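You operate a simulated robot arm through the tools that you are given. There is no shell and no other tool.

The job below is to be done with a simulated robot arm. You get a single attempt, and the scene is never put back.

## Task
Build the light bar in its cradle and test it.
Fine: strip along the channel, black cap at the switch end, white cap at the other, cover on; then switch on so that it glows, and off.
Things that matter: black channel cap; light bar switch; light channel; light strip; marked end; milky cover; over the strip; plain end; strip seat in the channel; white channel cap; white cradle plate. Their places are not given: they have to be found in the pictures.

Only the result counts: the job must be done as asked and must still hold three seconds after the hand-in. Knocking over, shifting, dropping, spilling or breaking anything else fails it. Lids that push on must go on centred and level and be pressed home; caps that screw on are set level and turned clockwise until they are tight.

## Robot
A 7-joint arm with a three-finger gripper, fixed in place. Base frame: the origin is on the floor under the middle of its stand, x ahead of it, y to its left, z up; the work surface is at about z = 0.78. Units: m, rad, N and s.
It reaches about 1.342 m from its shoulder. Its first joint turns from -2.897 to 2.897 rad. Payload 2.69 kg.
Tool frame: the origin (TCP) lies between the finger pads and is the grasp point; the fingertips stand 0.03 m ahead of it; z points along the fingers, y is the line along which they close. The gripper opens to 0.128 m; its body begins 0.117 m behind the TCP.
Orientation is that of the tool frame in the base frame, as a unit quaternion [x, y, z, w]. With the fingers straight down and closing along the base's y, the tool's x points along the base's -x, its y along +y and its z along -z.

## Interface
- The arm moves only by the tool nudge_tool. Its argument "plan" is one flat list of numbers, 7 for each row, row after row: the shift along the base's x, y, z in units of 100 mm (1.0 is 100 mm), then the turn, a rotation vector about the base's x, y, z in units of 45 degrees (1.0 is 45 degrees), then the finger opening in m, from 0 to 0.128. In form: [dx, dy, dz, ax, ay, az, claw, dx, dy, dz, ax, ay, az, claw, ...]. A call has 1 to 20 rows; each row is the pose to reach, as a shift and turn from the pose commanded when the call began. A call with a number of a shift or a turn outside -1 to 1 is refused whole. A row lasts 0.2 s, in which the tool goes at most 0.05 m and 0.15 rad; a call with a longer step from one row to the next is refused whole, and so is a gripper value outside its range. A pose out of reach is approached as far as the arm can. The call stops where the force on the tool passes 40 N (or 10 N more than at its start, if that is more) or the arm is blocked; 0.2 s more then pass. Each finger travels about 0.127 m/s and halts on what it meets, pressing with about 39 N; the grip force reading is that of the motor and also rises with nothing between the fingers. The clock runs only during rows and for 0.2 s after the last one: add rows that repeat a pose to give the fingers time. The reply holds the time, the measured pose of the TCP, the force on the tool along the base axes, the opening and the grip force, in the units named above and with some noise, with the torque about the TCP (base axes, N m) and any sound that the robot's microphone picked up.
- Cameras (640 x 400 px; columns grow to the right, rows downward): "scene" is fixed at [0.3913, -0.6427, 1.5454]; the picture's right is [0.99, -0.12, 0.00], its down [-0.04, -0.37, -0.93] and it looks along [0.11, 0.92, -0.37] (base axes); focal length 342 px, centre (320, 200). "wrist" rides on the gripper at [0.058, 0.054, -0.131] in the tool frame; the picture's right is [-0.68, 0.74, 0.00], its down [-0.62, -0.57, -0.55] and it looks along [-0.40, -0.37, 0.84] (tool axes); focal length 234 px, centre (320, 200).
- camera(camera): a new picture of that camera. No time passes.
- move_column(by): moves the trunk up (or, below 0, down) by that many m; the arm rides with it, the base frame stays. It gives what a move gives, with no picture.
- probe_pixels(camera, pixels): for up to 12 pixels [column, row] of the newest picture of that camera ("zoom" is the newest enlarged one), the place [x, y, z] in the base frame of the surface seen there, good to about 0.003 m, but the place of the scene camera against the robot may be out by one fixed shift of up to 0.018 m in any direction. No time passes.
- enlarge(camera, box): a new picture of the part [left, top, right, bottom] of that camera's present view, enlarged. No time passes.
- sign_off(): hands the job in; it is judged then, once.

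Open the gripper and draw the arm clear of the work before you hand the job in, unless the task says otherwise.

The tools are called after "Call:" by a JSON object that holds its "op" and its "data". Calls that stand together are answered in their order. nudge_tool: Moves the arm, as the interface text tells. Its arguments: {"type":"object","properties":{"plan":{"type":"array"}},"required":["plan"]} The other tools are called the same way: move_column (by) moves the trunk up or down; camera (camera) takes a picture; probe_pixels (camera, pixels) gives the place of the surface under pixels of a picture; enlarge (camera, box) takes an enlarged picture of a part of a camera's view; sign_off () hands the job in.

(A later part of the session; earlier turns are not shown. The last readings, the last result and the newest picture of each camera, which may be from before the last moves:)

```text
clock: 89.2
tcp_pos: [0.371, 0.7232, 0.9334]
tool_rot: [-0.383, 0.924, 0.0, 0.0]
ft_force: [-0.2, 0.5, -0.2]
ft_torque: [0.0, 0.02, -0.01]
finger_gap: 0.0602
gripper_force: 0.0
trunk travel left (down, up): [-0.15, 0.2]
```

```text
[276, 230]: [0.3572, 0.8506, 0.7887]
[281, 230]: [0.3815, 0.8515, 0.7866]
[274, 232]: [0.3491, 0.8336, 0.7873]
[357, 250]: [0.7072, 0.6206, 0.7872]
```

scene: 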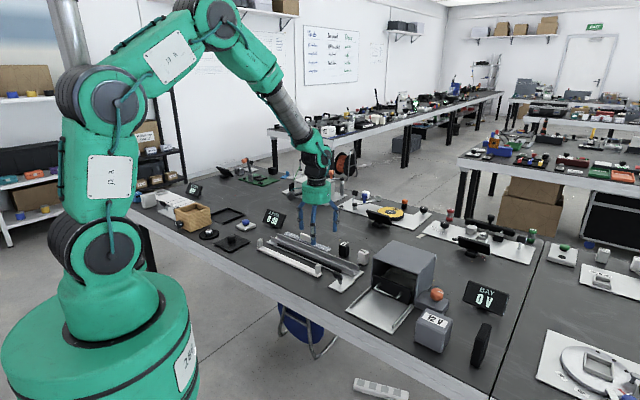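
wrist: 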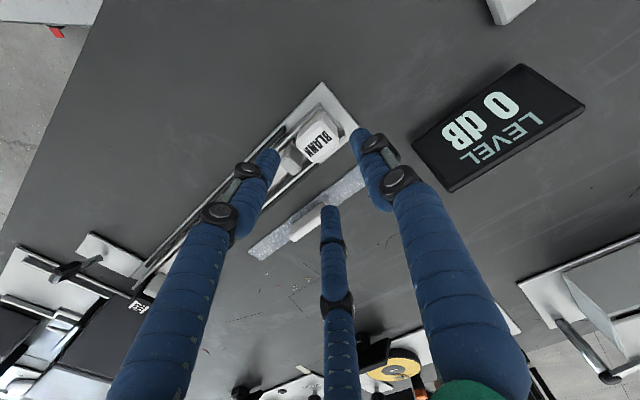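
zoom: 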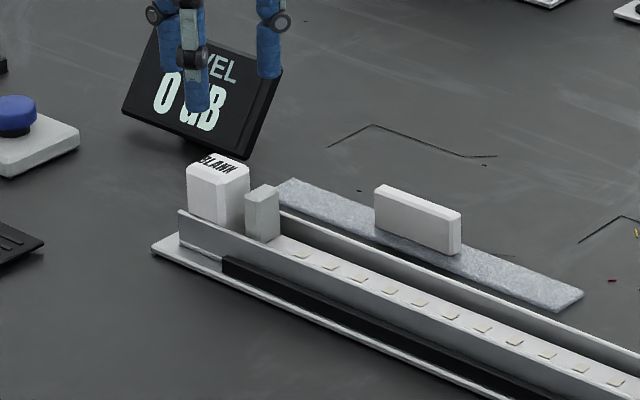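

Probe and rays show the cap level (top ≈0.844) but about 4 mm toward the −v wall (v≈0.769 vs 0.7735). I regrip it with the tool on the centreline, so the symmetric fingers centre it, then press and release.

Call:
{"op": "nudge_tool", "data": {"plan": [0, 0, -0.3, 0, 0, 0, 0.065, 0, 0, -0.6, 0, 0, 0, 0.065, 0, 0, -0.87, 0, 0, 0, 0.065, 0, 0, -0.87, 0, 0, 0, 0.065, 0, 0, -0.87, 0, 0, 0, 0.05, 0, 0, -0.87, 0, 0, 0, 0.04, 0, 0, -0.87, 0, 0, 0, 0.0, 0, 0, -0.87, 0, 0, 0, 0.0]}}

Call:
{"op": "camera", "data": {"camera": "wrist"}}

Call:
{"op": "enlarge", "data": {"camera": "wrist", "box": [240, 90, 400, 190]}}

```text
clock: 91.0
tcp_pos: [0.3703, 0.7244, 0.8458]
tool_rot: [-0.382, 0.924, -0.001, 0.0]
ft_force: [-1.0, 0.0, -1.2]
ft_torque: [0.0, 0.03, -0.04]
finger_gap: 0.0356
gripper_force: 38.9
trunk travel left (down, up): [-0.15, 0.2]
```

```text
taken
```

wrist: 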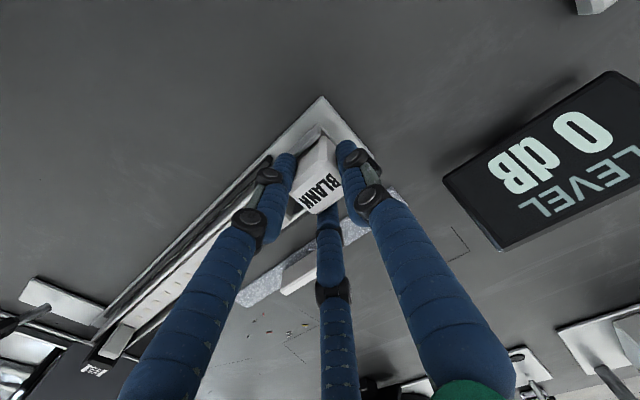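

```text
4.00 times, centred on (320, 140) of wrist
```

zoom: 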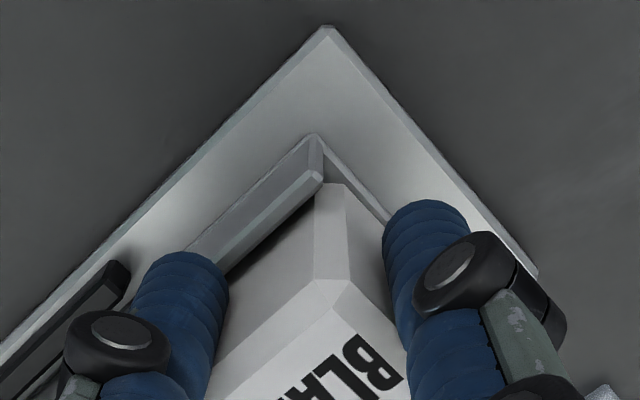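

The cap is re-gripped and centred on the tool. I press down in 1 mm steps until the force rises, then release.

Call:
{"op": "nudge_tool", "data": {"plan": [0, 0, -0.01, 0, 0, 0, 0.0, 0, 0, -0.02, 0, 0, 0, 0.0, 0, 0, -0.02, 0, 0, 0, 0.0]}}

Call:
{"op": "nudge_tool", "data": {"plan": [0, 0, -0.01, 0, 0, 0, 0.0, 0, 0, -0.01, 0, 0, 0, 0.0]}}

```text
clock: 91.8
tcp_pos: [0.3699, 0.726, 0.8445]
tool_rot: [-0.383, 0.924, 0.001, 0.002]
ft_force: [5.0, 0.6, 18.5]
ft_torque: [0.0, -0.18, 0.02]
finger_gap: 0.0356
gripper_force: 39.0
trunk travel left (down, up): [-0.15, 0.2]
```

```text
clock: 92.4
tcp_pos: [0.3697, 0.7247, 0.8448]
tool_rot: [-0.382, 0.924, 0.002, 0.003]
ft_force: [4.5, 2.2, 33.9]
ft_torque: [-0.02, -0.19, 0.03]
finger_gap: 0.0353
gripper_force: 38.0
trunk travel left (down, up): [-0.15, 0.2]
```

It is pressed home (34 N). I unload, open slowly, and lift clear.

Call:
{"op": "nudge_tool", "data": {"plan": [0, 0, 0.02, 0, 0, 0, 0.0, 0, 0, 0.025, 0, 0, 0, 0.036, 0, 0, 0.025, 0, 0, 0, 0.038, 0, 0, 0.025, 0, 0, 0, 0.045, 0, 0, 0.025, 0, 0, 0, 0.065, 0, 0, 0.025, 0, 0, 0, 0.065, 0, 0, 0.3, 0, 0, 0, 0.065, 0, 0, 0.65, 0, 0, 0, 0.065, 0, 0, 0.9, 0, 0, 0, 0.065]}}

Call:
{"op": "camera", "data": {"camera": "wrist"}}

Call:
{"op": "enlarge", "data": {"camera": "wrist", "box": [250, 80, 410, 180]}}

```text
clock: 94.4
tcp_pos: [0.3694, 0.7218, 0.9321]
tool_rot: [-0.383, 0.924, 0.001, 0.0]
ft_force: [-0.2, 0.3, 0.9]
ft_torque: [-0.01, 0.0, -0.01]
finger_gap: 0.0649
gripper_force: 0.0
trunk travel left (down, up): [-0.15, 0.2]
```

```text
taken
```

wrist: 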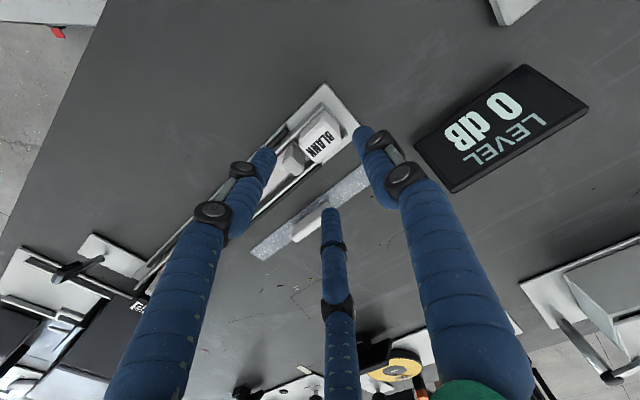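

```text
4.00 times, centred on (330, 130) of wrist
```

zoom: 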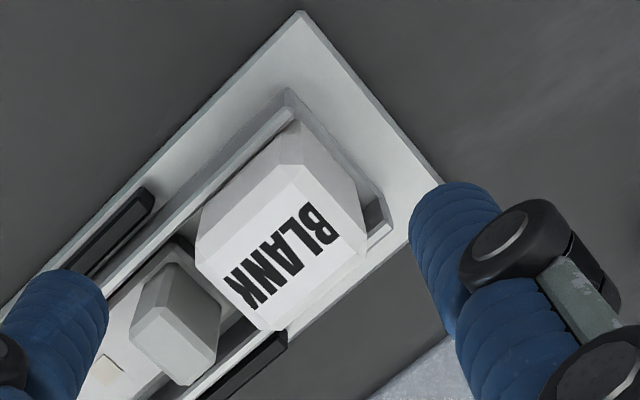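

My ray estimate still suggests the white cap is some mm off centre, but the viewing angle is oblique. I turn +45° and place the camera straight above the plain end to verify.

Call:
{"op": "nudge_tool", "data": {"plan": [0.1, 0.1, 0.1, 0, 0, 0.1667, 0.1, 0.2, 0.2, 0.2, 0, 0, 0.3333, 0.128, 0.3, 0.3, 0.3, 0, 0, 0.5, 0.128, 0.4, 0.4, 0.3, 0, 0, 0.6667, 0.128, 0.5, 0.5, 0.3, 0, 0, 0.8333, 0.128, 0.57, 0.57, 0.3, 0, 0, 1.0, 0.128, 0.57, 0.57, 0.3, 0, 0, 1.0, 0.128]}}

Call:
{"op": "camera", "data": {"camera": "wrist"}}

Call:
{"op": "enlarge", "data": {"camera": "wrist", "box": [250, 0, 410, 100]}}

```text
clock: 96.0
tcp_pos: [0.4281, 0.7802, 0.962]
tool_rot: [0.708, -0.707, 0.0, 0.001]
ft_force: [-0.3, 0.8, -0.5]
ft_torque: [0.01, 0.03, 0.02]
finger_gap: 0.1284
gripper_force: 0.1
trunk travel left (down, up): [-0.15, 0.2]
```

```text
taken
```

wrist: 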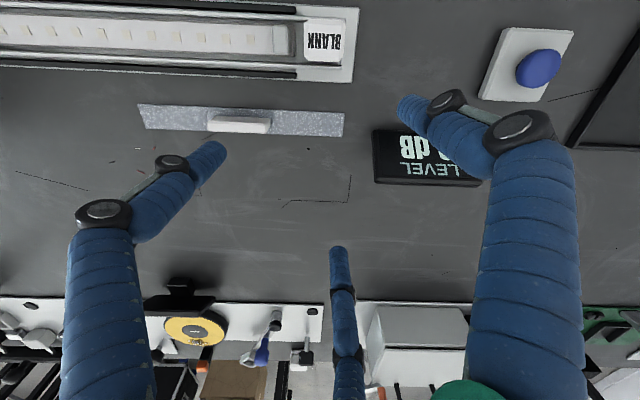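

```text
4.00 times, centred on (330, 50) of wrist
```

zoom: 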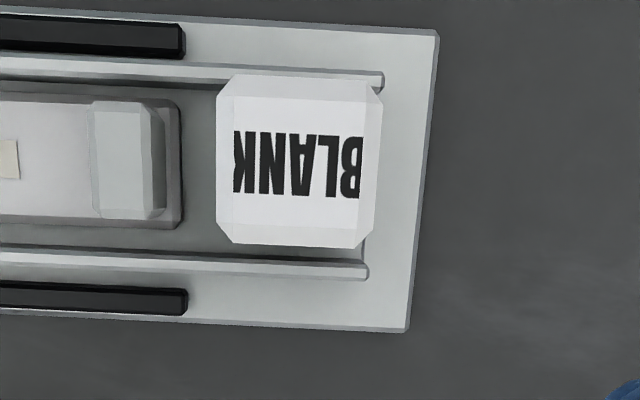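

From straight above, the white cap is centred (about −1 mm) and nearly flush with the channel end, so it is good. Now I zoom on the cover at (137-345,105-137).

Call:
{"op": "enlarge", "data": {"camera": "wrist", "box": [130, 70, 354, 170]}}

Call:
{"op": "probe_pixels", "data": {"camera": "wrist", "pixels": [[140, 108], [145, 125], [343, 115], [341, 135], [215, 122], [265, 122], [240, 118], [240, 125], [240, 131], [190, 118], [300, 122]]}}

```text
2.86 times, centred on (242, 120) of wrist
```

zoom: 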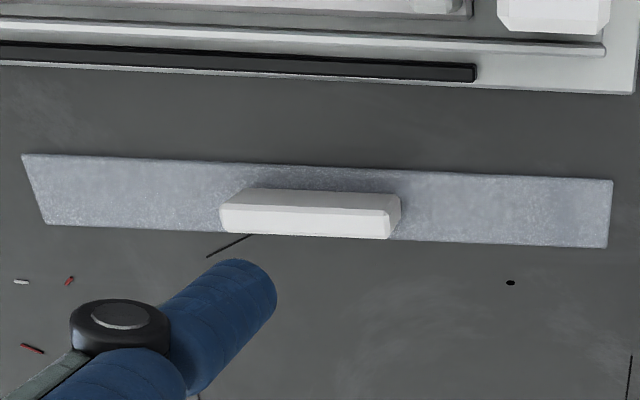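

```text
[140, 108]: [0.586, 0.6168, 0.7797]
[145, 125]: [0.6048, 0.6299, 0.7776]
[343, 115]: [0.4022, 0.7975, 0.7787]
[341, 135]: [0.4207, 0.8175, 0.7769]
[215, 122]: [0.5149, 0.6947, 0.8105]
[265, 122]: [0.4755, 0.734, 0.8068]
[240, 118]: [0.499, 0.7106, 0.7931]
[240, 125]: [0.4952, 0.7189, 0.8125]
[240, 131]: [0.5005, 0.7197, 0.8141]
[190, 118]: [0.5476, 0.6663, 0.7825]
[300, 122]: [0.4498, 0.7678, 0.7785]
```

The cover is ~262×31 mm with a handle about 66×13 mm centred at u≈−0.1497, v≈0.859, top z≈0.812. I turn to the ±v-closing orientation and move above the handle.

Call:
{"op": "nudge_tool", "data": {"plan": [0.12, -0.11, 0, 0, 0, 0.1667, 0.08, 0.24, -0.22, 0, 0, 0, 0.3333, 0.06, 0.36, -0.33, -0.1, 0, 0, 0.5, 0.06, 0.48, -0.44, -0.2, 0, 0, 0.6667, 0.06, 0.6, -0.55, -0.3, 0, 0, 0.8333, 0.06, 0.735, -0.67, -0.4, 0, 0, 1.0, 0.06, 0.735, -0.67, -0.4, 0, 0, 1.0, 0.06]}}

Call:
{"op": "camera", "data": {"camera": "wrist"}}

Call:
{"op": "enlarge", "data": {"camera": "wrist", "box": [240, 70, 400, 170]}}

```text
clock: 97.6
tcp_pos: [0.4991, 0.7147, 0.9211]
tool_rot: [0.924, -0.382, 0.0, 0.0]
ft_force: [0.6, 0.0, 0.0]
ft_torque: [0.04, 0.04, -0.01]
finger_gap: 0.0601
gripper_force: 0.1
trunk travel left (down, up): [-0.15, 0.2]
```

```text
taken
```

wrist: 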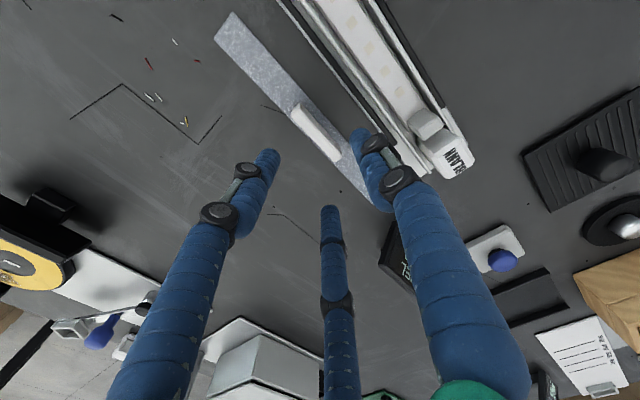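

```text
4.00 times, centred on (320, 120) of wrist
```

zoom: 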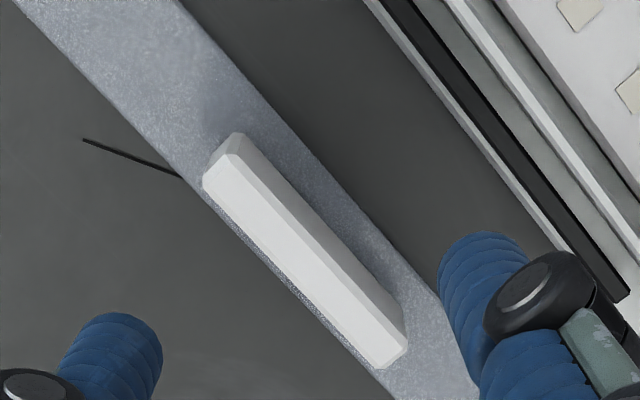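

The handle centre is about 4 mm toward +u of the tool axis. I correct and descend 6 cm, then recheck.

Call:
{"op": "nudge_tool", "data": {"plan": [0.03, -0.025, -0.3, 0, 0, 0, 0.06, 0.03, -0.025, -0.6, 0, 0, 0, 0.06, 0.03, -0.025, -0.6, 0, 0, 0, 0.06]}}

Call:
{"op": "camera", "data": {"camera": "wrist"}}

Call:
{"op": "enlarge", "data": {"camera": "wrist", "box": [240, 100, 400, 200]}}

```text
clock: 98.4
tcp_pos: [0.5035, 0.7103, 0.8623]
tool_rot: [0.924, -0.382, 0.0, 0.0]
ft_force: [0.0, 0.5, -0.6]
ft_torque: [-0.01, 0.06, -0.02]
finger_gap: 0.0602
gripper_force: 0.1
trunk travel left (down, up): [-0.15, 0.2]
```

```text
taken
```

wrist: 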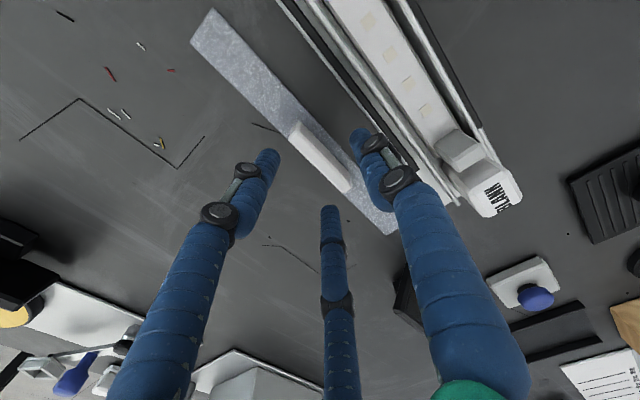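

```text
4.00 times, centred on (320, 150) of wrist
```

zoom: 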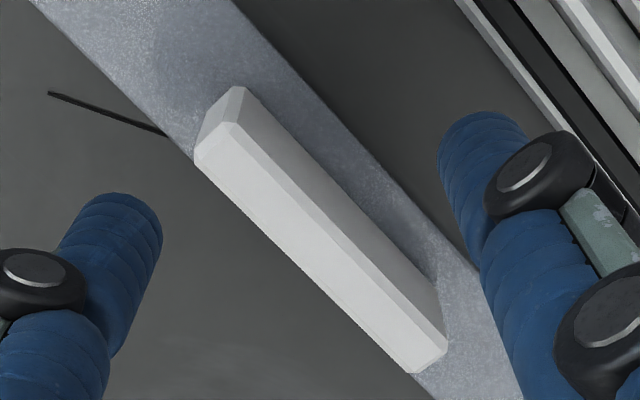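

Only ~2 mm off; I correct, descend to TCP z≈0.822 (tips 20 mm below the handle top, clear of the cover plate) and close.

Call:
{"op": "nudge_tool", "data": {"plan": [-0.011, 0.02, -0.2, 0, 0, 0, 0.06, -0.011, 0.02, -0.4, 0, 0, 0, 0.06, -0.011, 0.02, -0.4, 0, 0, 0, 0.06, -0.011, 0.02, -0.4, 0, 0, 0, 0.04, -0.011, 0.02, -0.4, 0, 0, 0, 0.02, -0.011, 0.02, -0.4, 0, 0, 0, 0.0, -0.011, 0.02, -0.4, 0, 0, 0, 0.0, -0.011, 0.02, -0.4, 0, 0, 0, 0.0]}}

Call:
{"op": "camera", "data": {"camera": "wrist"}}

Call:
{"op": "enlarge", "data": {"camera": "wrist", "box": [240, 120, 400, 220]}}

```text
clock: 100.2
tcp_pos: [0.5006, 0.7122, 0.8219]
tool_rot: [0.924, -0.382, 0.001, -0.001]
ft_force: [-1.2, -0.1, 0.0]
ft_torque: [-0.01, -0.04, 0.03]
finger_gap: 0.0191
gripper_force: 39.5
trunk travel left (down, up): [-0.15, 0.2]
```

```text
taken
```

wrist: 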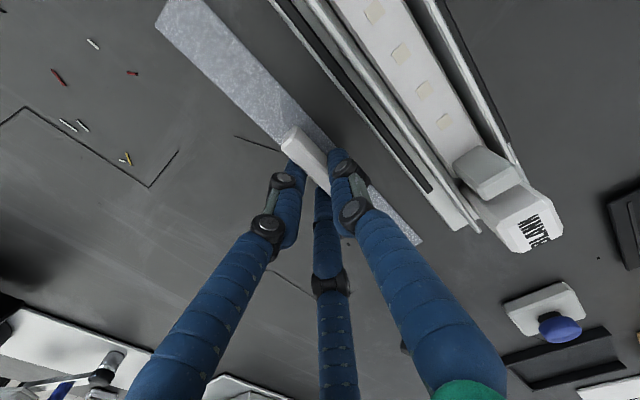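

```text
4.00 times, centred on (320, 170) of wrist
```

zoom: 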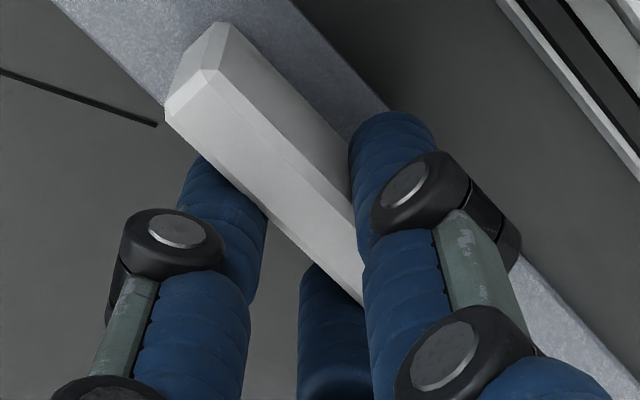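

The handle is gripped (gap 19 mm). I lift slowly and check that the cover hangs level and straight.

Call:
{"op": "nudge_tool", "data": {"plan": [0, 0, 0.1, 0, 0, 0, 0.0, 0, 0, 0.3, 0, 0, 0, 0.0, 0, 0, 0.6, 0, 0, 0, 0.0, 0, 0, 0.8, 0, 0, 0, 0.0, 0, 0, 0.8, 0, 0, 0, 0.0]}}

Call:
{"op": "camera", "data": {"camera": "wrist"}}

Call:
{"op": "enlarge", "data": {"camera": "scene", "box": [250, 190, 376, 280]}}

```text
clock: 101.4
tcp_pos: [0.5037, 0.7122, 0.9016]
tool_rot: [0.924, -0.383, 0.0, 0.0]
ft_force: [-0.5, 0.0, -0.9]
ft_torque: [0.05, 0.03, -0.01]
finger_gap: 0.0189
gripper_force: 38.8
trunk travel left (down, up): [-0.15, 0.2]
```

```text
taken
```

wrist: 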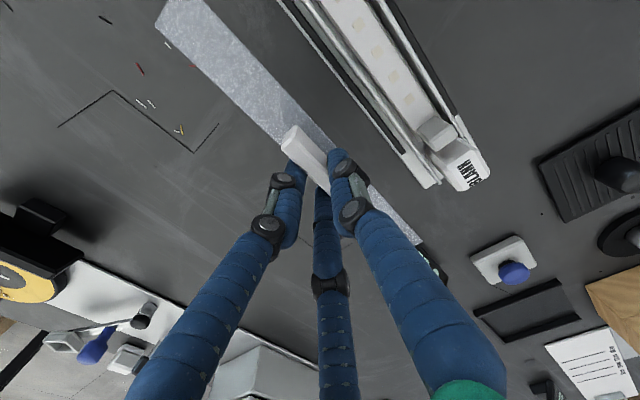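

```text
4.44 times, centred on (313, 235) of scene
```

zoom: 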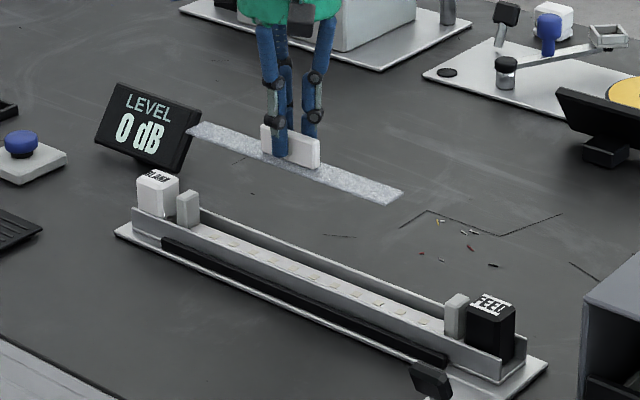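

The cover hangs level and parallel. I carry it over the strip (target u≈−0.05, v≈0.774).

Call:
{"op": "nudge_tool", "data": {"plan": [0.03, -0.25, 0, 0, 0, 0, 0.0, 0.06, -0.5, 0, 0, 0, 0, 0.0, 0.08, -0.75, 0, 0, 0, 0, 0.0, 0.1, -1.0, 0, 0, 0, 0, 0.0, 0.1, -1.0, 0, 0, 0, 0, 0.0]}}

Call:
{"op": "nudge_tool", "data": {"plan": [0.0, -0.15, 0, 0, 0, 0, 0.0, 0.0, -0.3, 0, 0, 0, 0, 0.0, 0.0, -0.3, 0, 0, 0, 0, 0.0, 0.0, -0.3, 0, 0, 0, 0, 0.0]}}

Call:
{"op": "camera", "data": {"camera": "wrist"}}

Call:
{"op": "enlarge", "data": {"camera": "scene", "box": [250, 190, 376, 280]}}

```text
clock: 102.6
tcp_pos: [0.5129, 0.6103, 0.9031]
tool_rot: [0.924, -0.383, -0.001, 0.0]
ft_force: [0.3, -0.5, -0.4]
ft_torque: [0.04, 0.0, -0.04]
finger_gap: 0.0189
gripper_force: 39.6
trunk travel left (down, up): [-0.15, 0.2]
```

```text
clock: 103.6
tcp_pos: [0.512, 0.5828, 0.9017]
tool_rot: [0.924, -0.383, 0.0, 0.0]
ft_force: [-0.3, -0.8, 0.0]
ft_torque: [0.01, 0.01, -0.01]
finger_gap: 0.019
gripper_force: 38.5
trunk travel left (down, up): [-0.15, 0.2]
```

```text
taken
```

wrist: 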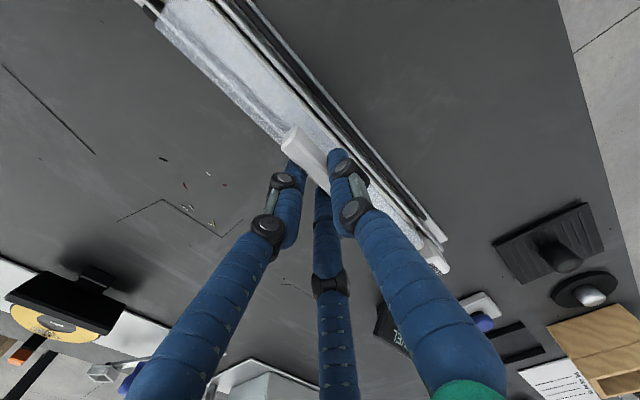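

```text
4.44 times, centred on (313, 235) of scene
```

zoom: 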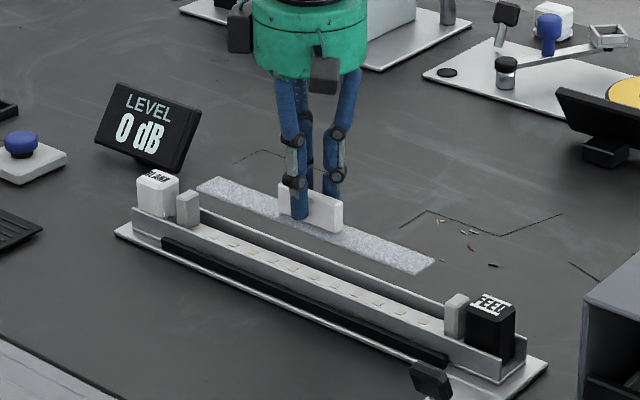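

TCP reads u≈−0.050, v≈0.774. I zoom on the upper part to check cover edges against the channel walls.

Call:
{"op": "enlarge", "data": {"camera": "wrist", "box": [130, 0, 338, 130]}}

Call:
{"op": "enlarge", "data": {"camera": "wrist", "box": [340, 150, 468, 290]}}

```text
3.08 times, centred on (234, 65) of wrist
```

zoom: 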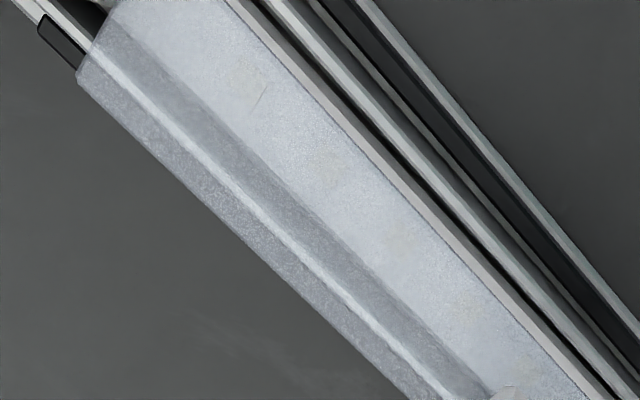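

```text
2.86 times, centred on (404, 220) of wrist
```

zoom: 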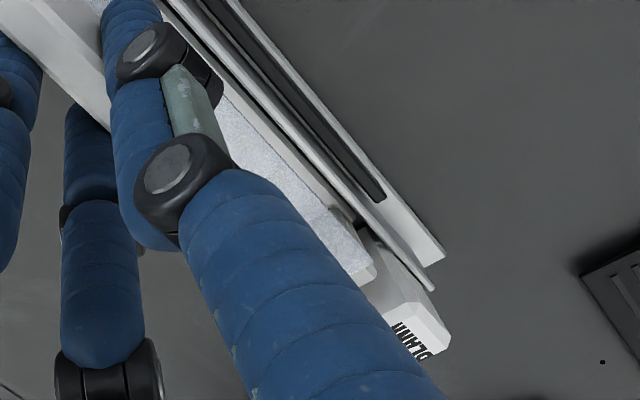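

Rays show the cover's centre at v≈0.769 (the chuck grip offsets it toward the thumb), channel centre 0.773, yaw aligned, ends u≈0.083/−0.184. I shift +4.3 mm along v and lower to just above the wall tops.

Call:
{"op": "nudge_tool", "data": {"plan": [0.03, 0.03, -0.1, 0, 0, 0, 0.0, 0.03, 0.03, -0.25, 0, 0, 0, 0.0, 0.03, 0.03, -0.38, 0, 0, 0, 0.0, 0.03, 0.03, -0.38, 0, 0, 0, 0.0]}}

Call:
{"op": "camera", "data": {"camera": "wrist"}}

Call:
{"op": "enlarge", "data": {"camera": "wrist", "box": [130, 0, 338, 130]}}

Call:
{"op": "enlarge", "data": {"camera": "scene", "box": [250, 205, 376, 295]}}

```text
clock: 104.6
tcp_pos: [0.5137, 0.5852, 0.8632]
tool_rot: [0.924, -0.383, 0.0, 0.0]
ft_force: [0.3, 0.7, -0.9]
ft_torque: [0.01, 0.01, 0.01]
finger_gap: 0.0189
gripper_force: 39.2
trunk travel left (down, up): [-0.15, 0.2]
```

```text
taken
```

wrist: 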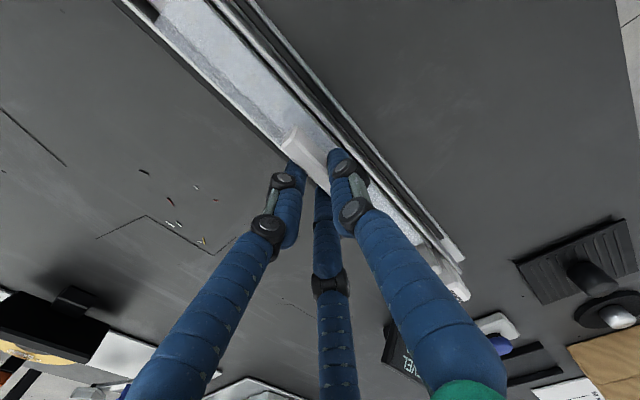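

```text
3.08 times, centred on (234, 65) of wrist
```

zoom: 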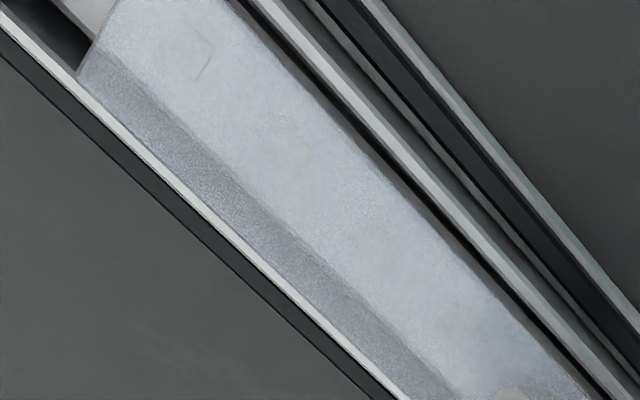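

```text
4.44 times, centred on (313, 250) of scene
```

zoom: 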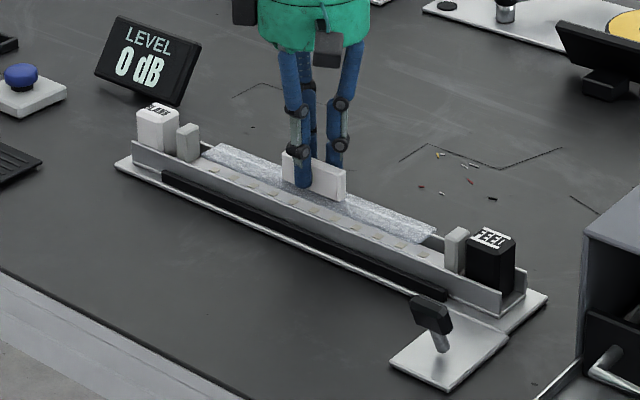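

The cover is just above the wall tops, with about 1.6 mm and 3.6 mm side margins; I shift 0.8 mm more to +v and lower it in.

Call:
{"op": "nudge_tool", "data": {"plan": [0.006, 0.006, -0.03, 0, 0, 0, 0.0, 0.006, 0.006, -0.06, 0, 0, 0, 0.0, 0.006, 0.006, -0.1, 0, 0, 0, 0.0, 0.006, 0.006, -0.13, 0, 0, 0, 0.0, 0.006, 0.006, -0.13, 0, 0, 0, 0.0]}}

Call:
{"op": "enlarge", "data": {"camera": "scene", "box": [250, 205, 376, 295]}}

```text
clock: 105.8
tcp_pos: [0.5151, 0.5864, 0.8495]
tool_rot: [0.924, -0.382, 0.0, 0.0]
ft_force: [-0.1, -0.3, -0.4]
ft_torque: [0.0, 0.01, 0.0]
finger_gap: 0.0191
gripper_force: 39.3
trunk travel left (down, up): [-0.15, 0.2]
```

```text
4.44 times, centred on (313, 250) of scene
```

zoom: 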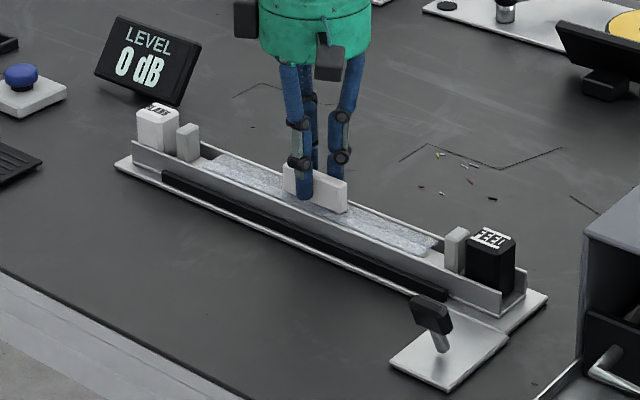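

The cover is now between the walls with no force. I keep lowering in 1-1.5 mm steps to touch the strip.

Call:
{"op": "nudge_tool", "data": {"plan": [0, 0, -0.01, 0, 0, 0, 0.0, 0, 0, -0.02, 0, 0, 0, 0.0, 0, 0, -0.02, 0, 0, 0, 0.0]}}

Call:
{"op": "nudge_tool", "data": {"plan": [0, 0, -0.01, 0, 0, 0, 0.0, 0, 0, -0.01, 0, 0, 0, 0.0]}}

Call:
{"op": "nudge_tool", "data": {"plan": [0, 0, -0.01, 0, 0, 0, 0.0, 0, 0, -0.01, 0, 0, 0, 0.0]}}

```text
clock: 106.6
tcp_pos: [0.5134, 0.586, 0.8474]
tool_rot: [0.924, -0.383, 0.001, -0.001]
ft_force: [0.2, 0.4, -1.3]
ft_torque: [-0.01, 0.02, -0.02]
finger_gap: 0.0187
gripper_force: 38.6
trunk travel left (down, up): [-0.15, 0.2]
```

```text
clock: 107.2
tcp_pos: [0.5144, 0.5859, 0.8466]
tool_rot: [0.924, -0.383, 0.001, -0.001]
ft_force: [-0.8, -0.7, -0.2]
ft_torque: [-0.01, -0.02, 0.02]
finger_gap: 0.0189
gripper_force: 39.1
trunk travel left (down, up): [-0.15, 0.2]
```

```text
clock: 107.8
tcp_pos: [0.5157, 0.5857, 0.8453]
tool_rot: [0.924, -0.383, 0.001, -0.001]
ft_force: [0.4, -0.4, -0.3]
ft_torque: [-0.01, -0.01, 0.02]
finger_gap: 0.019
gripper_force: 38.7
trunk travel left (down, up): [-0.15, 0.2]
```

Call:
{"op": "nudge_tool", "data": {"plan": [0, 0, -0.01, 0, 0, 0, 0.0, 0, 0, -0.01, 0, 0, 0, 0.0]}}

Call:
{"op": "nudge_tool", "data": {"plan": [0, 0, -0.01, 0, 0, 0, 0.0, 0, 0, -0.01, 0, 0, 0, 0.0]}}

```text
clock: 108.4
tcp_pos: [0.5151, 0.5858, 0.8455]
tool_rot: [0.924, -0.383, -0.001, 0.0]
ft_force: [0.1, -0.8, 0.0]
ft_torque: [-0.01, -0.03, 0.01]
finger_gap: 0.0187
gripper_force: 39.3
trunk travel left (down, up): [-0.15, 0.2]
```

```text
clock: 109.0
tcp_pos: [0.5157, 0.5866, 0.8432]
tool_rot: [0.924, -0.383, 0.001, 0.0]
ft_force: [0.8, -0.8, -0.6]
ft_torque: [-0.05, 0.03, 0.01]
finger_gap: 0.0189
gripper_force: 39.0
trunk travel left (down, up): [-0.15, 0.2]
```

Still no contact at TCP z≈0.843. I look closely at the scene and wrist views before going lower.

Call:
{"op": "camera", "data": {"camera": "wrist"}}

Call:
{"op": "enlarge", "data": {"camera": "scene", "box": [290, 225, 360, 275]}}

Call:
{"op": "enlarge", "data": {"camera": "wrist", "box": [110, 0, 270, 100]}}

```text
taken
```

wrist: 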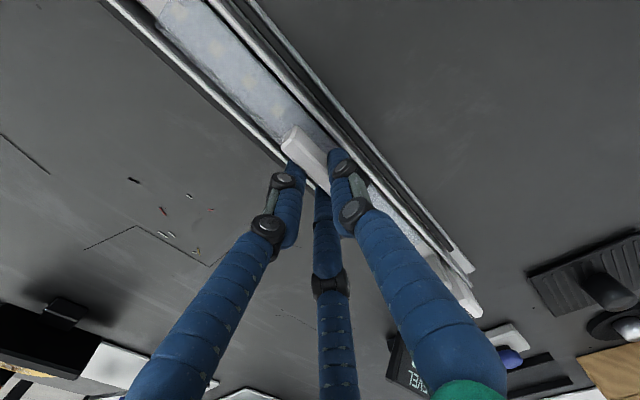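

```text
8.00 times, centred on (325, 250) of scene
```

zoom: 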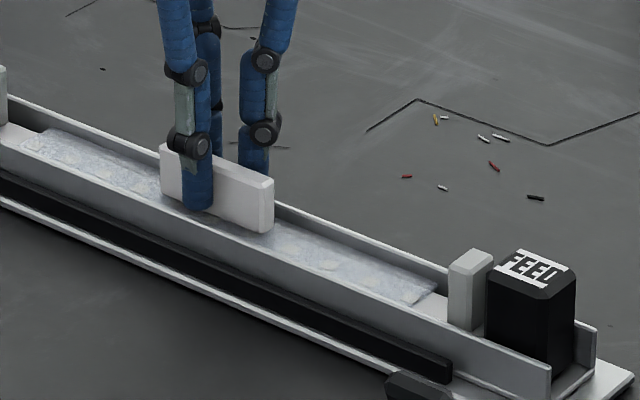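

```text
4.00 times, centred on (190, 50) of wrist
```

zoom: 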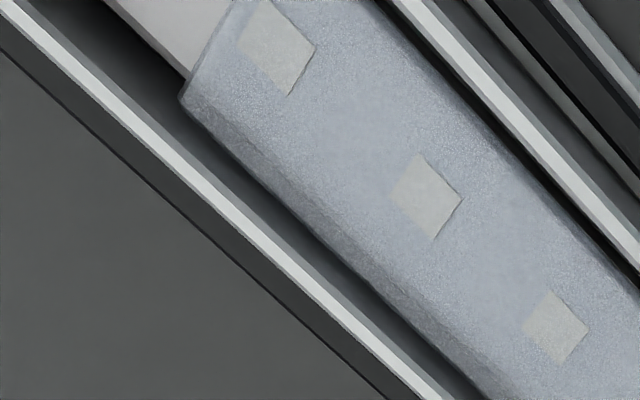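

The cover is nearly on the strip (LEDs show sharply through it). I continue in 1 mm steps.

Call:
{"op": "nudge_tool", "data": {"plan": [0, 0, -0.01, 0, 0, 0, 0.0, 0, 0, -0.01, 0, 0, 0, 0.0]}}

Call:
{"op": "nudge_tool", "data": {"plan": [0, 0, -0.008, 0, 0, 0, 0.0, 0, 0, -0.008, 0, 0, 0, 0.0]}}

```text
clock: 109.6
tcp_pos: [0.5161, 0.5867, 0.8429]
tool_rot: [0.924, -0.383, 0.001, -0.001]
ft_force: [-0.8, 1.0, 9.2]
ft_torque: [-0.05, 0.07, -0.03]
finger_gap: 0.0189
gripper_force: 39.0
trunk travel left (down, up): [-0.15, 0.2]
```

```text
clock: 110.2
tcp_pos: [0.5162, 0.5859, 0.8441]
tool_rot: [0.924, -0.383, 0.001, -0.002]
ft_force: [2.1, 1.7, 19.3]
ft_torque: [-0.01, 0.02, -0.01]
finger_gap: 0.0191
gripper_force: 39.6
trunk travel left (down, up): [-0.15, 0.2]
```

Contact at 19 N. I unload 2 mm, open slowly, lift, and inspect.

Call:
{"op": "nudge_tool", "data": {"plan": [0, 0, 0.015, 0, 0, 0, 0.0, 0, 0, 0.018, 0, 0, 0, 0.02, 0, 0, 0.018, 0, 0, 0, 0.024, 0, 0, 0.018, 0, 0, 0, 0.035, 0, 0, 0.018, 0, 0, 0, 0.05, 0, 0, 0.018, 0, 0, 0, 0.06, 0, 0, 0.3, 0, 0, 0, 0.06, 0, 0, 0.65, 0, 0, 0, 0.06, 0, 0, 0.9, 0, 0, 0, 0.06]}}

Call:
{"op": "camera", "data": {"camera": "wrist"}}

Call:
{"op": "enlarge", "data": {"camera": "scene", "box": [250, 205, 376, 295]}}

Call:
{"op": "enlarge", "data": {"camera": "wrist", "box": [200, 0, 400, 150]}}

```text
clock: 112.2
tcp_pos: [0.5134, 0.5868, 0.9301]
tool_rot: [0.924, -0.383, 0.0, 0.0]
ft_force: [-0.1, -0.2, -0.1]
ft_torque: [0.0, 0.0, 0.01]
finger_gap: 0.06
gripper_force: 0.0
trunk travel left (down, up): [-0.15, 0.2]
```

```text
taken
```

wrist: 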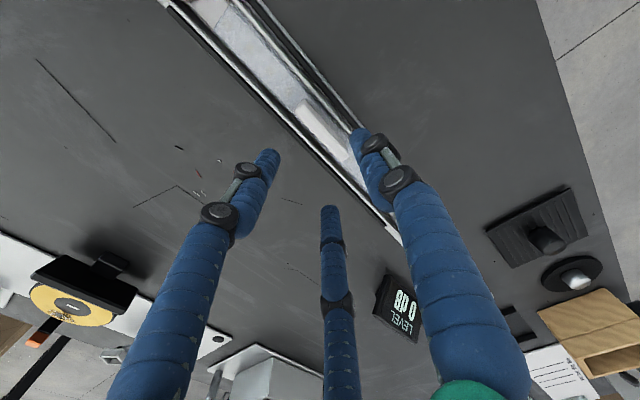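

```text
4.44 times, centred on (313, 250) of scene
```

zoom: 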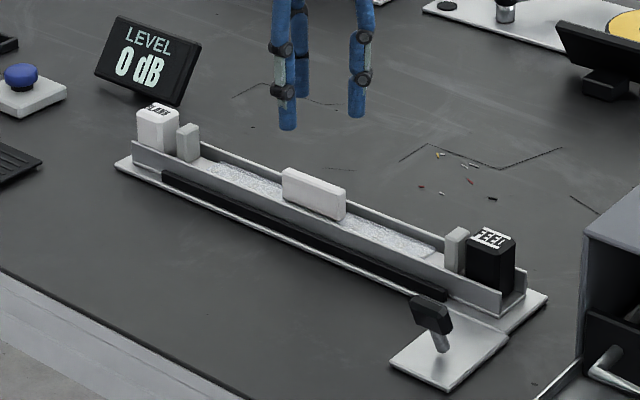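

```text
2.67 times, centred on (300, 75) of wrist
```

zoom: 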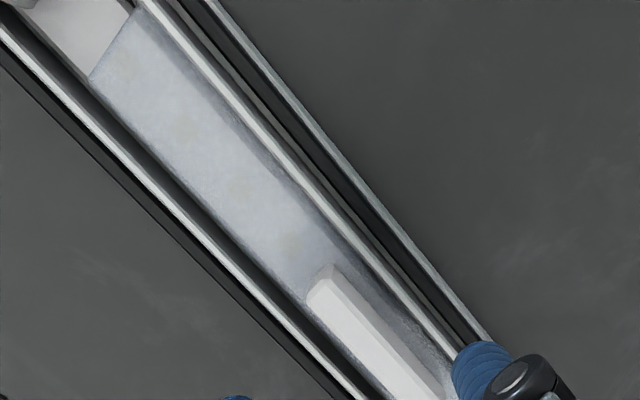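

The cover lies in the channel. I take a straight overhead look to check centring and that it lies flat.

Call:
{"op": "nudge_tool", "data": {"plan": [0.09, 0.09, 0.1, 0, 0, -0.1667, 0.1, 0.18, 0.18, 0.2, 0, 0, -0.3333, 0.128, 0.27, 0.27, 0.3, 0, 0, -0.5, 0.128, 0.36, 0.36, 0.4, 0, 0, -0.6667, 0.128, 0.45, 0.45, 0.5, 0, 0, -0.8333, 0.128, 0.54, 0.54, 0.5, 0, 0, -1.0, 0.128, 0.54, 0.54, 0.5, 0, 0, -1.0, 0.128]}}

Call:
{"op": "camera", "data": {"camera": "wrist"}}

Call:
{"op": "enlarge", "data": {"camera": "wrist", "box": [110, 0, 318, 100]}}

Call:
{"op": "enlarge", "data": {"camera": "wrist", "box": [310, 0, 518, 100]}}

```text
clock: 113.8
tcp_pos: [0.5687, 0.6414, 0.9813]
tool_rot: [-0.707, 0.707, 0.001, 0.0]
ft_force: [0.3, -0.1, -0.1]
ft_torque: [-0.05, 0.04, 0.02]
finger_gap: 0.1281
gripper_force: 0.1
trunk travel left (down, up): [-0.15, 0.2]
```

```text
taken
```

wrist: 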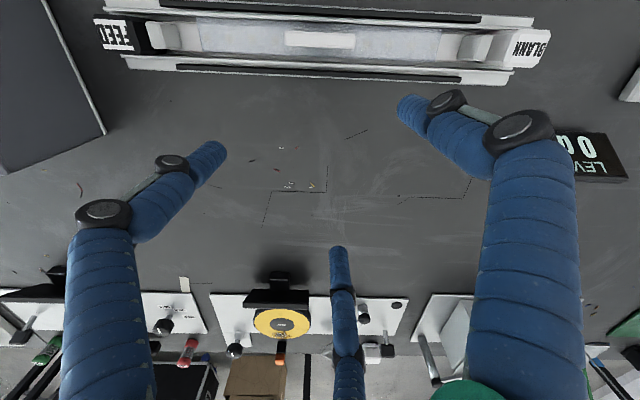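

```text
3.08 times, centred on (214, 50) of wrist
```

zoom: 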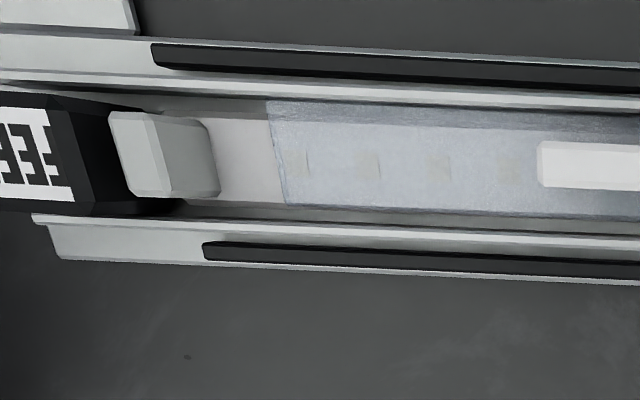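

```text
3.08 times, centred on (414, 50) of wrist
```

zoom: 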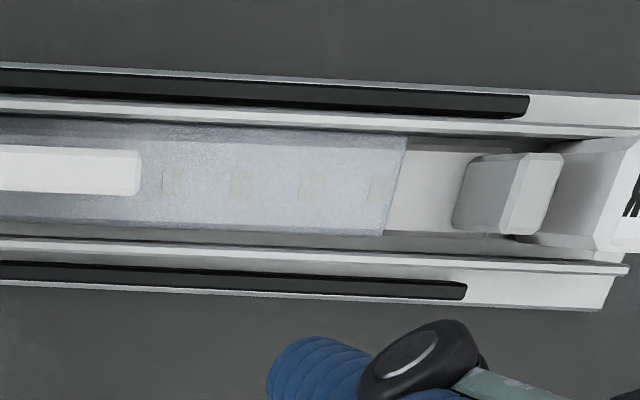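

The cover is within the channel, centred along u, slightly toward −v at the marked end. I probe its surface heights to see that it lies flat on the strip.

Call:
{"op": "probe_pixels", "data": {"camera": "wrist", "pixels": [[205, 25], [210, 45], [230, 30], [240, 48], [270, 30], [270, 52], [370, 35], [370, 55], [420, 40], [432, 58], [400, 45], [320, 40]]}}

Call:
{"op": "enlarge", "data": {"camera": "scene", "box": [270, 225, 354, 275]}}

```text
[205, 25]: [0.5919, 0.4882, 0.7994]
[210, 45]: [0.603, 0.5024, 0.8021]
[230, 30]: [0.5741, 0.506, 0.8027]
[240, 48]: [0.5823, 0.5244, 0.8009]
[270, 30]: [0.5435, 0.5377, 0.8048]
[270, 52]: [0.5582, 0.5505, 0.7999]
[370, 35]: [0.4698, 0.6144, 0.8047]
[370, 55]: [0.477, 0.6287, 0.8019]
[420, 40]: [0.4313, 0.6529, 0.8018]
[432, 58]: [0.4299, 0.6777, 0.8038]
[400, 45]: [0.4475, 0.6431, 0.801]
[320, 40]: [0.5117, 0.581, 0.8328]
```

```text
7.62 times, centred on (312, 250) of scene
```

zoom: 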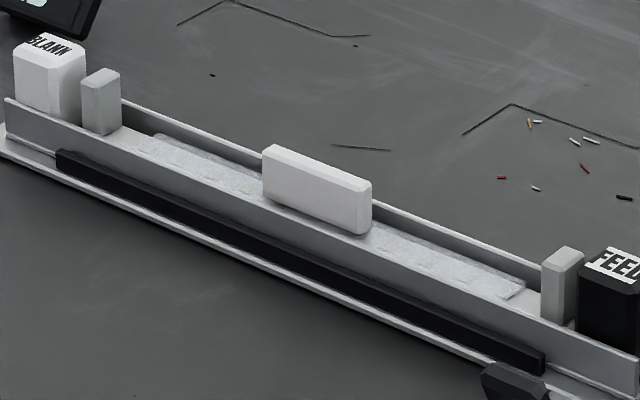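

The surface is flat at z≈0.80-0.805 on the strip. I press the handle top gently with closed fingertips to be sure it is home: move over it first.

Call:
{"op": "nudge_tool", "data": {"plan": [-0.2, -0.21, -0.1, 0, 0, 0, 0.06, -0.4, -0.42, -0.3, 0, 0, 0, 0.0, -0.593, -0.632, -0.5, 0, 0, 0, 0.0, -0.593, -0.632, -0.8, 0, 0, 0, 0.0, -0.593, -0.632, -0.8, 0, 0, 0, 0.0]}}

Call:
{"op": "camera", "data": {"camera": "wrist"}}

Call:
{"op": "enlarge", "data": {"camera": "wrist", "box": [240, 90, 400, 190]}}

```text
clock: 115.0
tcp_pos: [0.5092, 0.5779, 0.9024]
tool_rot: [0.708, -0.707, -0.001, -0.001]
ft_force: [0.1, -0.7, 0.7]
ft_torque: [-0.03, 0.0, 0.01]
finger_gap: 0.0021
gripper_force: 31.4
trunk travel left (down, up): [-0.15, 0.2]
```

```text
taken
```

wrist: 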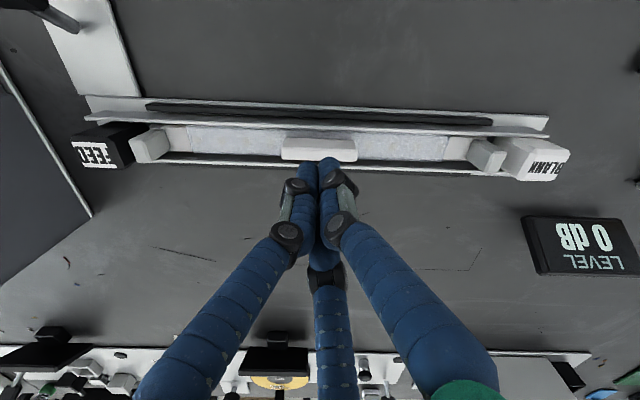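

```text
4.00 times, centred on (320, 140) of wrist
```

zoom: 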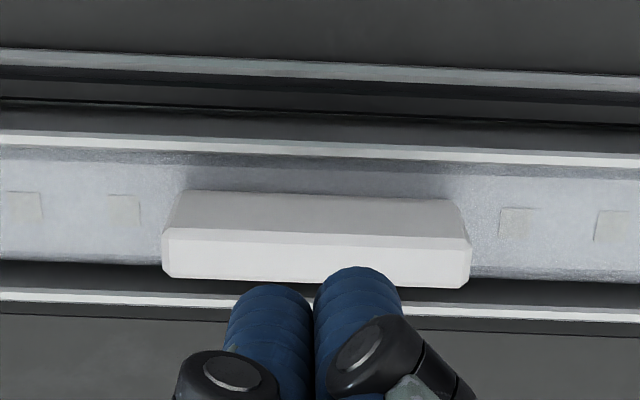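

The tool axis is ~2 mm short of the handle's centre; I correct and come down onto it, then press in small steps.

Call:
{"op": "nudge_tool", "data": {"plan": [0.016, 0.016, -0.2, 0, 0, 0, 0.0, 0.016, 0.016, -0.34, 0, 0, 0, 0.0, 0.016, 0.016, -0.36, 0, 0, 0, 0.0, 0.016, 0.016, -0.38, 0, 0, 0, 0.0, 0.016, 0.016, -0.38, 0, 0, 0, 0.0]}}

Call:
{"op": "nudge_tool", "data": {"plan": [0, 0, -0.01, 0, 0, 0, 0.0, 0, 0, -0.02, 0, 0, 0, 0.0, 0, 0, -0.02, 0, 0, 0, 0.0]}}

```text
clock: 116.2
tcp_pos: [0.5116, 0.5779, 0.863]
tool_rot: [0.708, -0.707, 0.0, 0.001]
ft_force: [0.0, -0.4, -0.3]
ft_torque: [0.01, -0.02, 0.01]
finger_gap: 0.0021
gripper_force: 31.5
trunk travel left (down, up): [-0.15, 0.2]
```

```text
clock: 117.0
tcp_pos: [0.512, 0.5793, 0.8631]
tool_rot: [-0.707, 0.707, 0.0, 0.0]
ft_force: [0.0, -0.4, 3.5]
ft_torque: [-0.07, -0.02, -0.02]
finger_gap: 0.0061
gripper_force: 31.1
trunk travel left (down, up): [-0.15, 0.2]
```

Contact (3.5 N). I press a little more.

Call:
{"op": "nudge_tool", "data": {"plan": [0, 0, -0.01, 0, 0, 0, 0.0, 0, 0, -0.01, 0, 0, 0, 0.0]}}

```text
clock: 117.6
tcp_pos: [0.511, 0.5791, 0.8621]
tool_rot: [0.707, -0.707, 0.0, -0.002]
ft_force: [-1.1, -2.6, 13.4]
ft_torque: [-0.1, 0.05, 0.0]
finger_gap: 0.006
gripper_force: 31.5
trunk travel left (down, up): [-0.15, 0.2]
```

Pressed with 13 N. I lift and move to look at the switch from above.

Call:
{"op": "nudge_tool", "data": {"plan": [0, 0, 0.2, 0, 0, 0, 0.0, 0, 0, 0.6, 0, 0, 0, 0.02, 0, 0, 1.0, 0, 0, 0, 0.06]}}

Call:
{"op": "nudge_tool", "data": {"plan": [0.25, -0.3, 0.05, 0, 0, 0, 0.1, 0.5, -0.6, 0.1, 0, 0, 0, 0.128, 0.75, -0.9, 0.2, 0, 0, 0, 0.128]}}

Call:
{"op": "nudge_tool", "data": {"plan": [0.25, -0.3, 0, 0, 0, 0, 0.128, 0.5, -0.65, 0, 0, 0, 0, 0.128, 0.5, -0.65, 0, 0, 0, 0, 0.128]}}

Call:
{"op": "camera", "data": {"camera": "wrist"}}

Call:
{"op": "enlarge", "data": {"camera": "wrist", "box": [240, 0, 400, 100]}}

Call:
{"op": "enlarge", "data": {"camera": "scene", "box": [320, 255, 376, 300]}}

```text
clock: 118.4
tcp_pos: [0.5122, 0.5787, 0.962]
tool_rot: [-0.707, 0.707, 0.0, 0.0]
ft_force: [-1.5, 0.5, -0.2]
ft_torque: [0.04, -0.01, -0.01]
finger_gap: 0.0601
gripper_force: 0.1
trunk travel left (down, up): [-0.15, 0.2]
```

```text
clock: 119.2
tcp_pos: [0.5856, 0.4903, 0.9802]
tool_rot: [-0.707, 0.707, 0.0, 0.001]
ft_force: [0.7, -0.5, -0.1]
ft_torque: [0.03, 0.02, 0.01]
finger_gap: 0.1279
gripper_force: 0.1
trunk travel left (down, up): [-0.15, 0.2]
```

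```text
clock: 120.0
tcp_pos: [0.6357, 0.4207, 0.983]
tool_rot: [0.707, -0.707, 0.0, 0.0]
ft_force: [0.5, 0.2, -0.2]
ft_torque: [0.09, 0.05, -0.03]
finger_gap: 0.1281
gripper_force: 0.1
trunk travel left (down, up): [-0.15, 0.2]
```

```text
taken
```

wrist: 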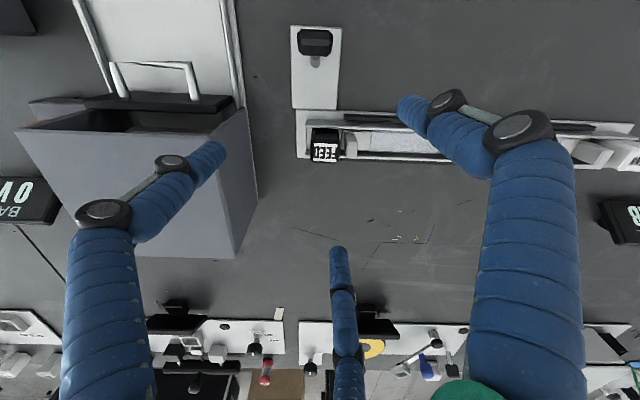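

```text
4.00 times, centred on (320, 50) of wrist
```

zoom: 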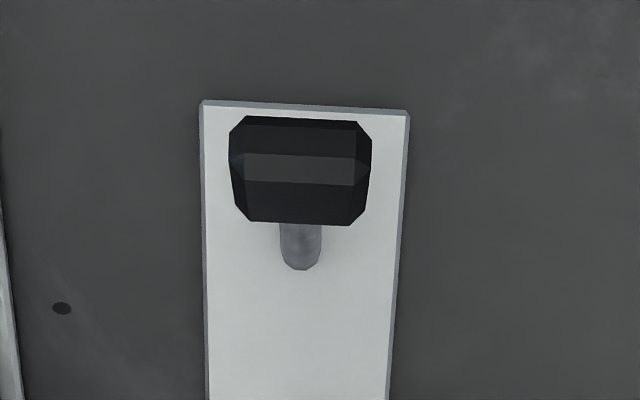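

```text
8.89 times, centred on (348, 278) of scene
```

zoom: 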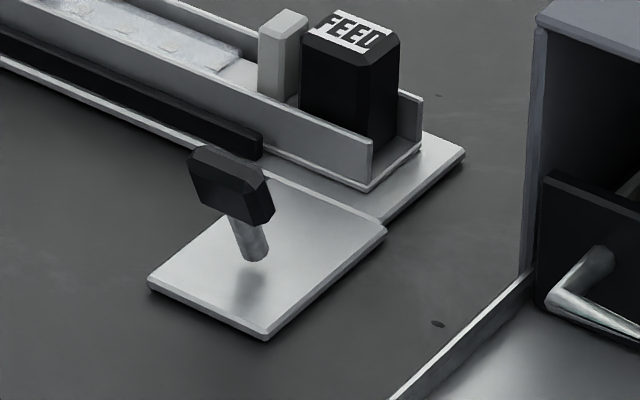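

Overhead, the lever's base is at about u=0.161, v=0.685 and its paddle head leans toward −v (v≈0.663, z≈0.84); so the switch flips along v. I bring the closed fingers to its −v side to push it toward +v.

Call:
{"op": "nudge_tool", "data": {"plan": [-0.25, -0.3, 0, 0, 0, 0, 0.06, -0.5, -0.6, -0.1, 0, 0, 0, 0.0, -0.767, -0.923, -0.3, 0, 0, 0, 0.0, -0.767, -0.923, -0.6, 0, 0, 0, 0.0, -0.767, -0.923, -0.6, 0, 0, 0, 0.0]}}

Call:
{"op": "camera", "data": {"camera": "wrist"}}

Call:
{"op": "enlarge", "data": {"camera": "wrist", "box": [240, 100, 400, 200]}}

Call:
{"op": "enlarge", "data": {"camera": "scene", "box": [310, 225, 380, 295]}}

```text
clock: 121.2
tcp_pos: [0.5613, 0.3314, 0.9223]
tool_rot: [0.707, -0.707, 0.0, 0.0]
ft_force: [0.1, 0.1, -0.7]
ft_torque: [-0.02, 0.02, 0.02]
finger_gap: 0.0023
gripper_force: 31.4
trunk travel left (down, up): [-0.15, 0.2]
```

```text
taken
```

wrist: 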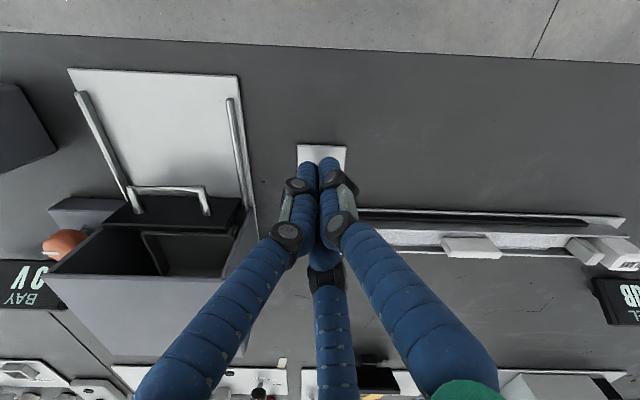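

```text
4.00 times, centred on (320, 150) of wrist
```

zoom: 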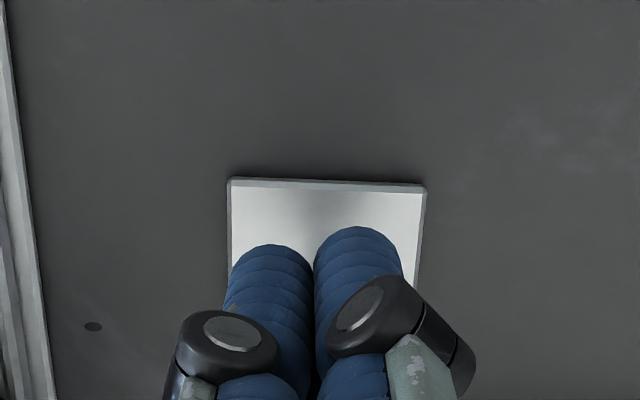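

```text
5.71 times, centred on (345, 260) of scene
```

zoom: 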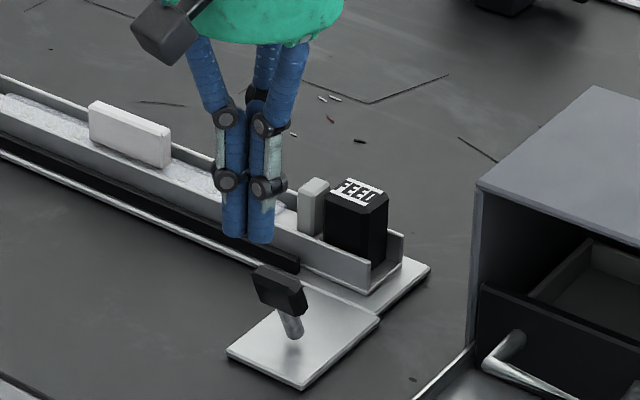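

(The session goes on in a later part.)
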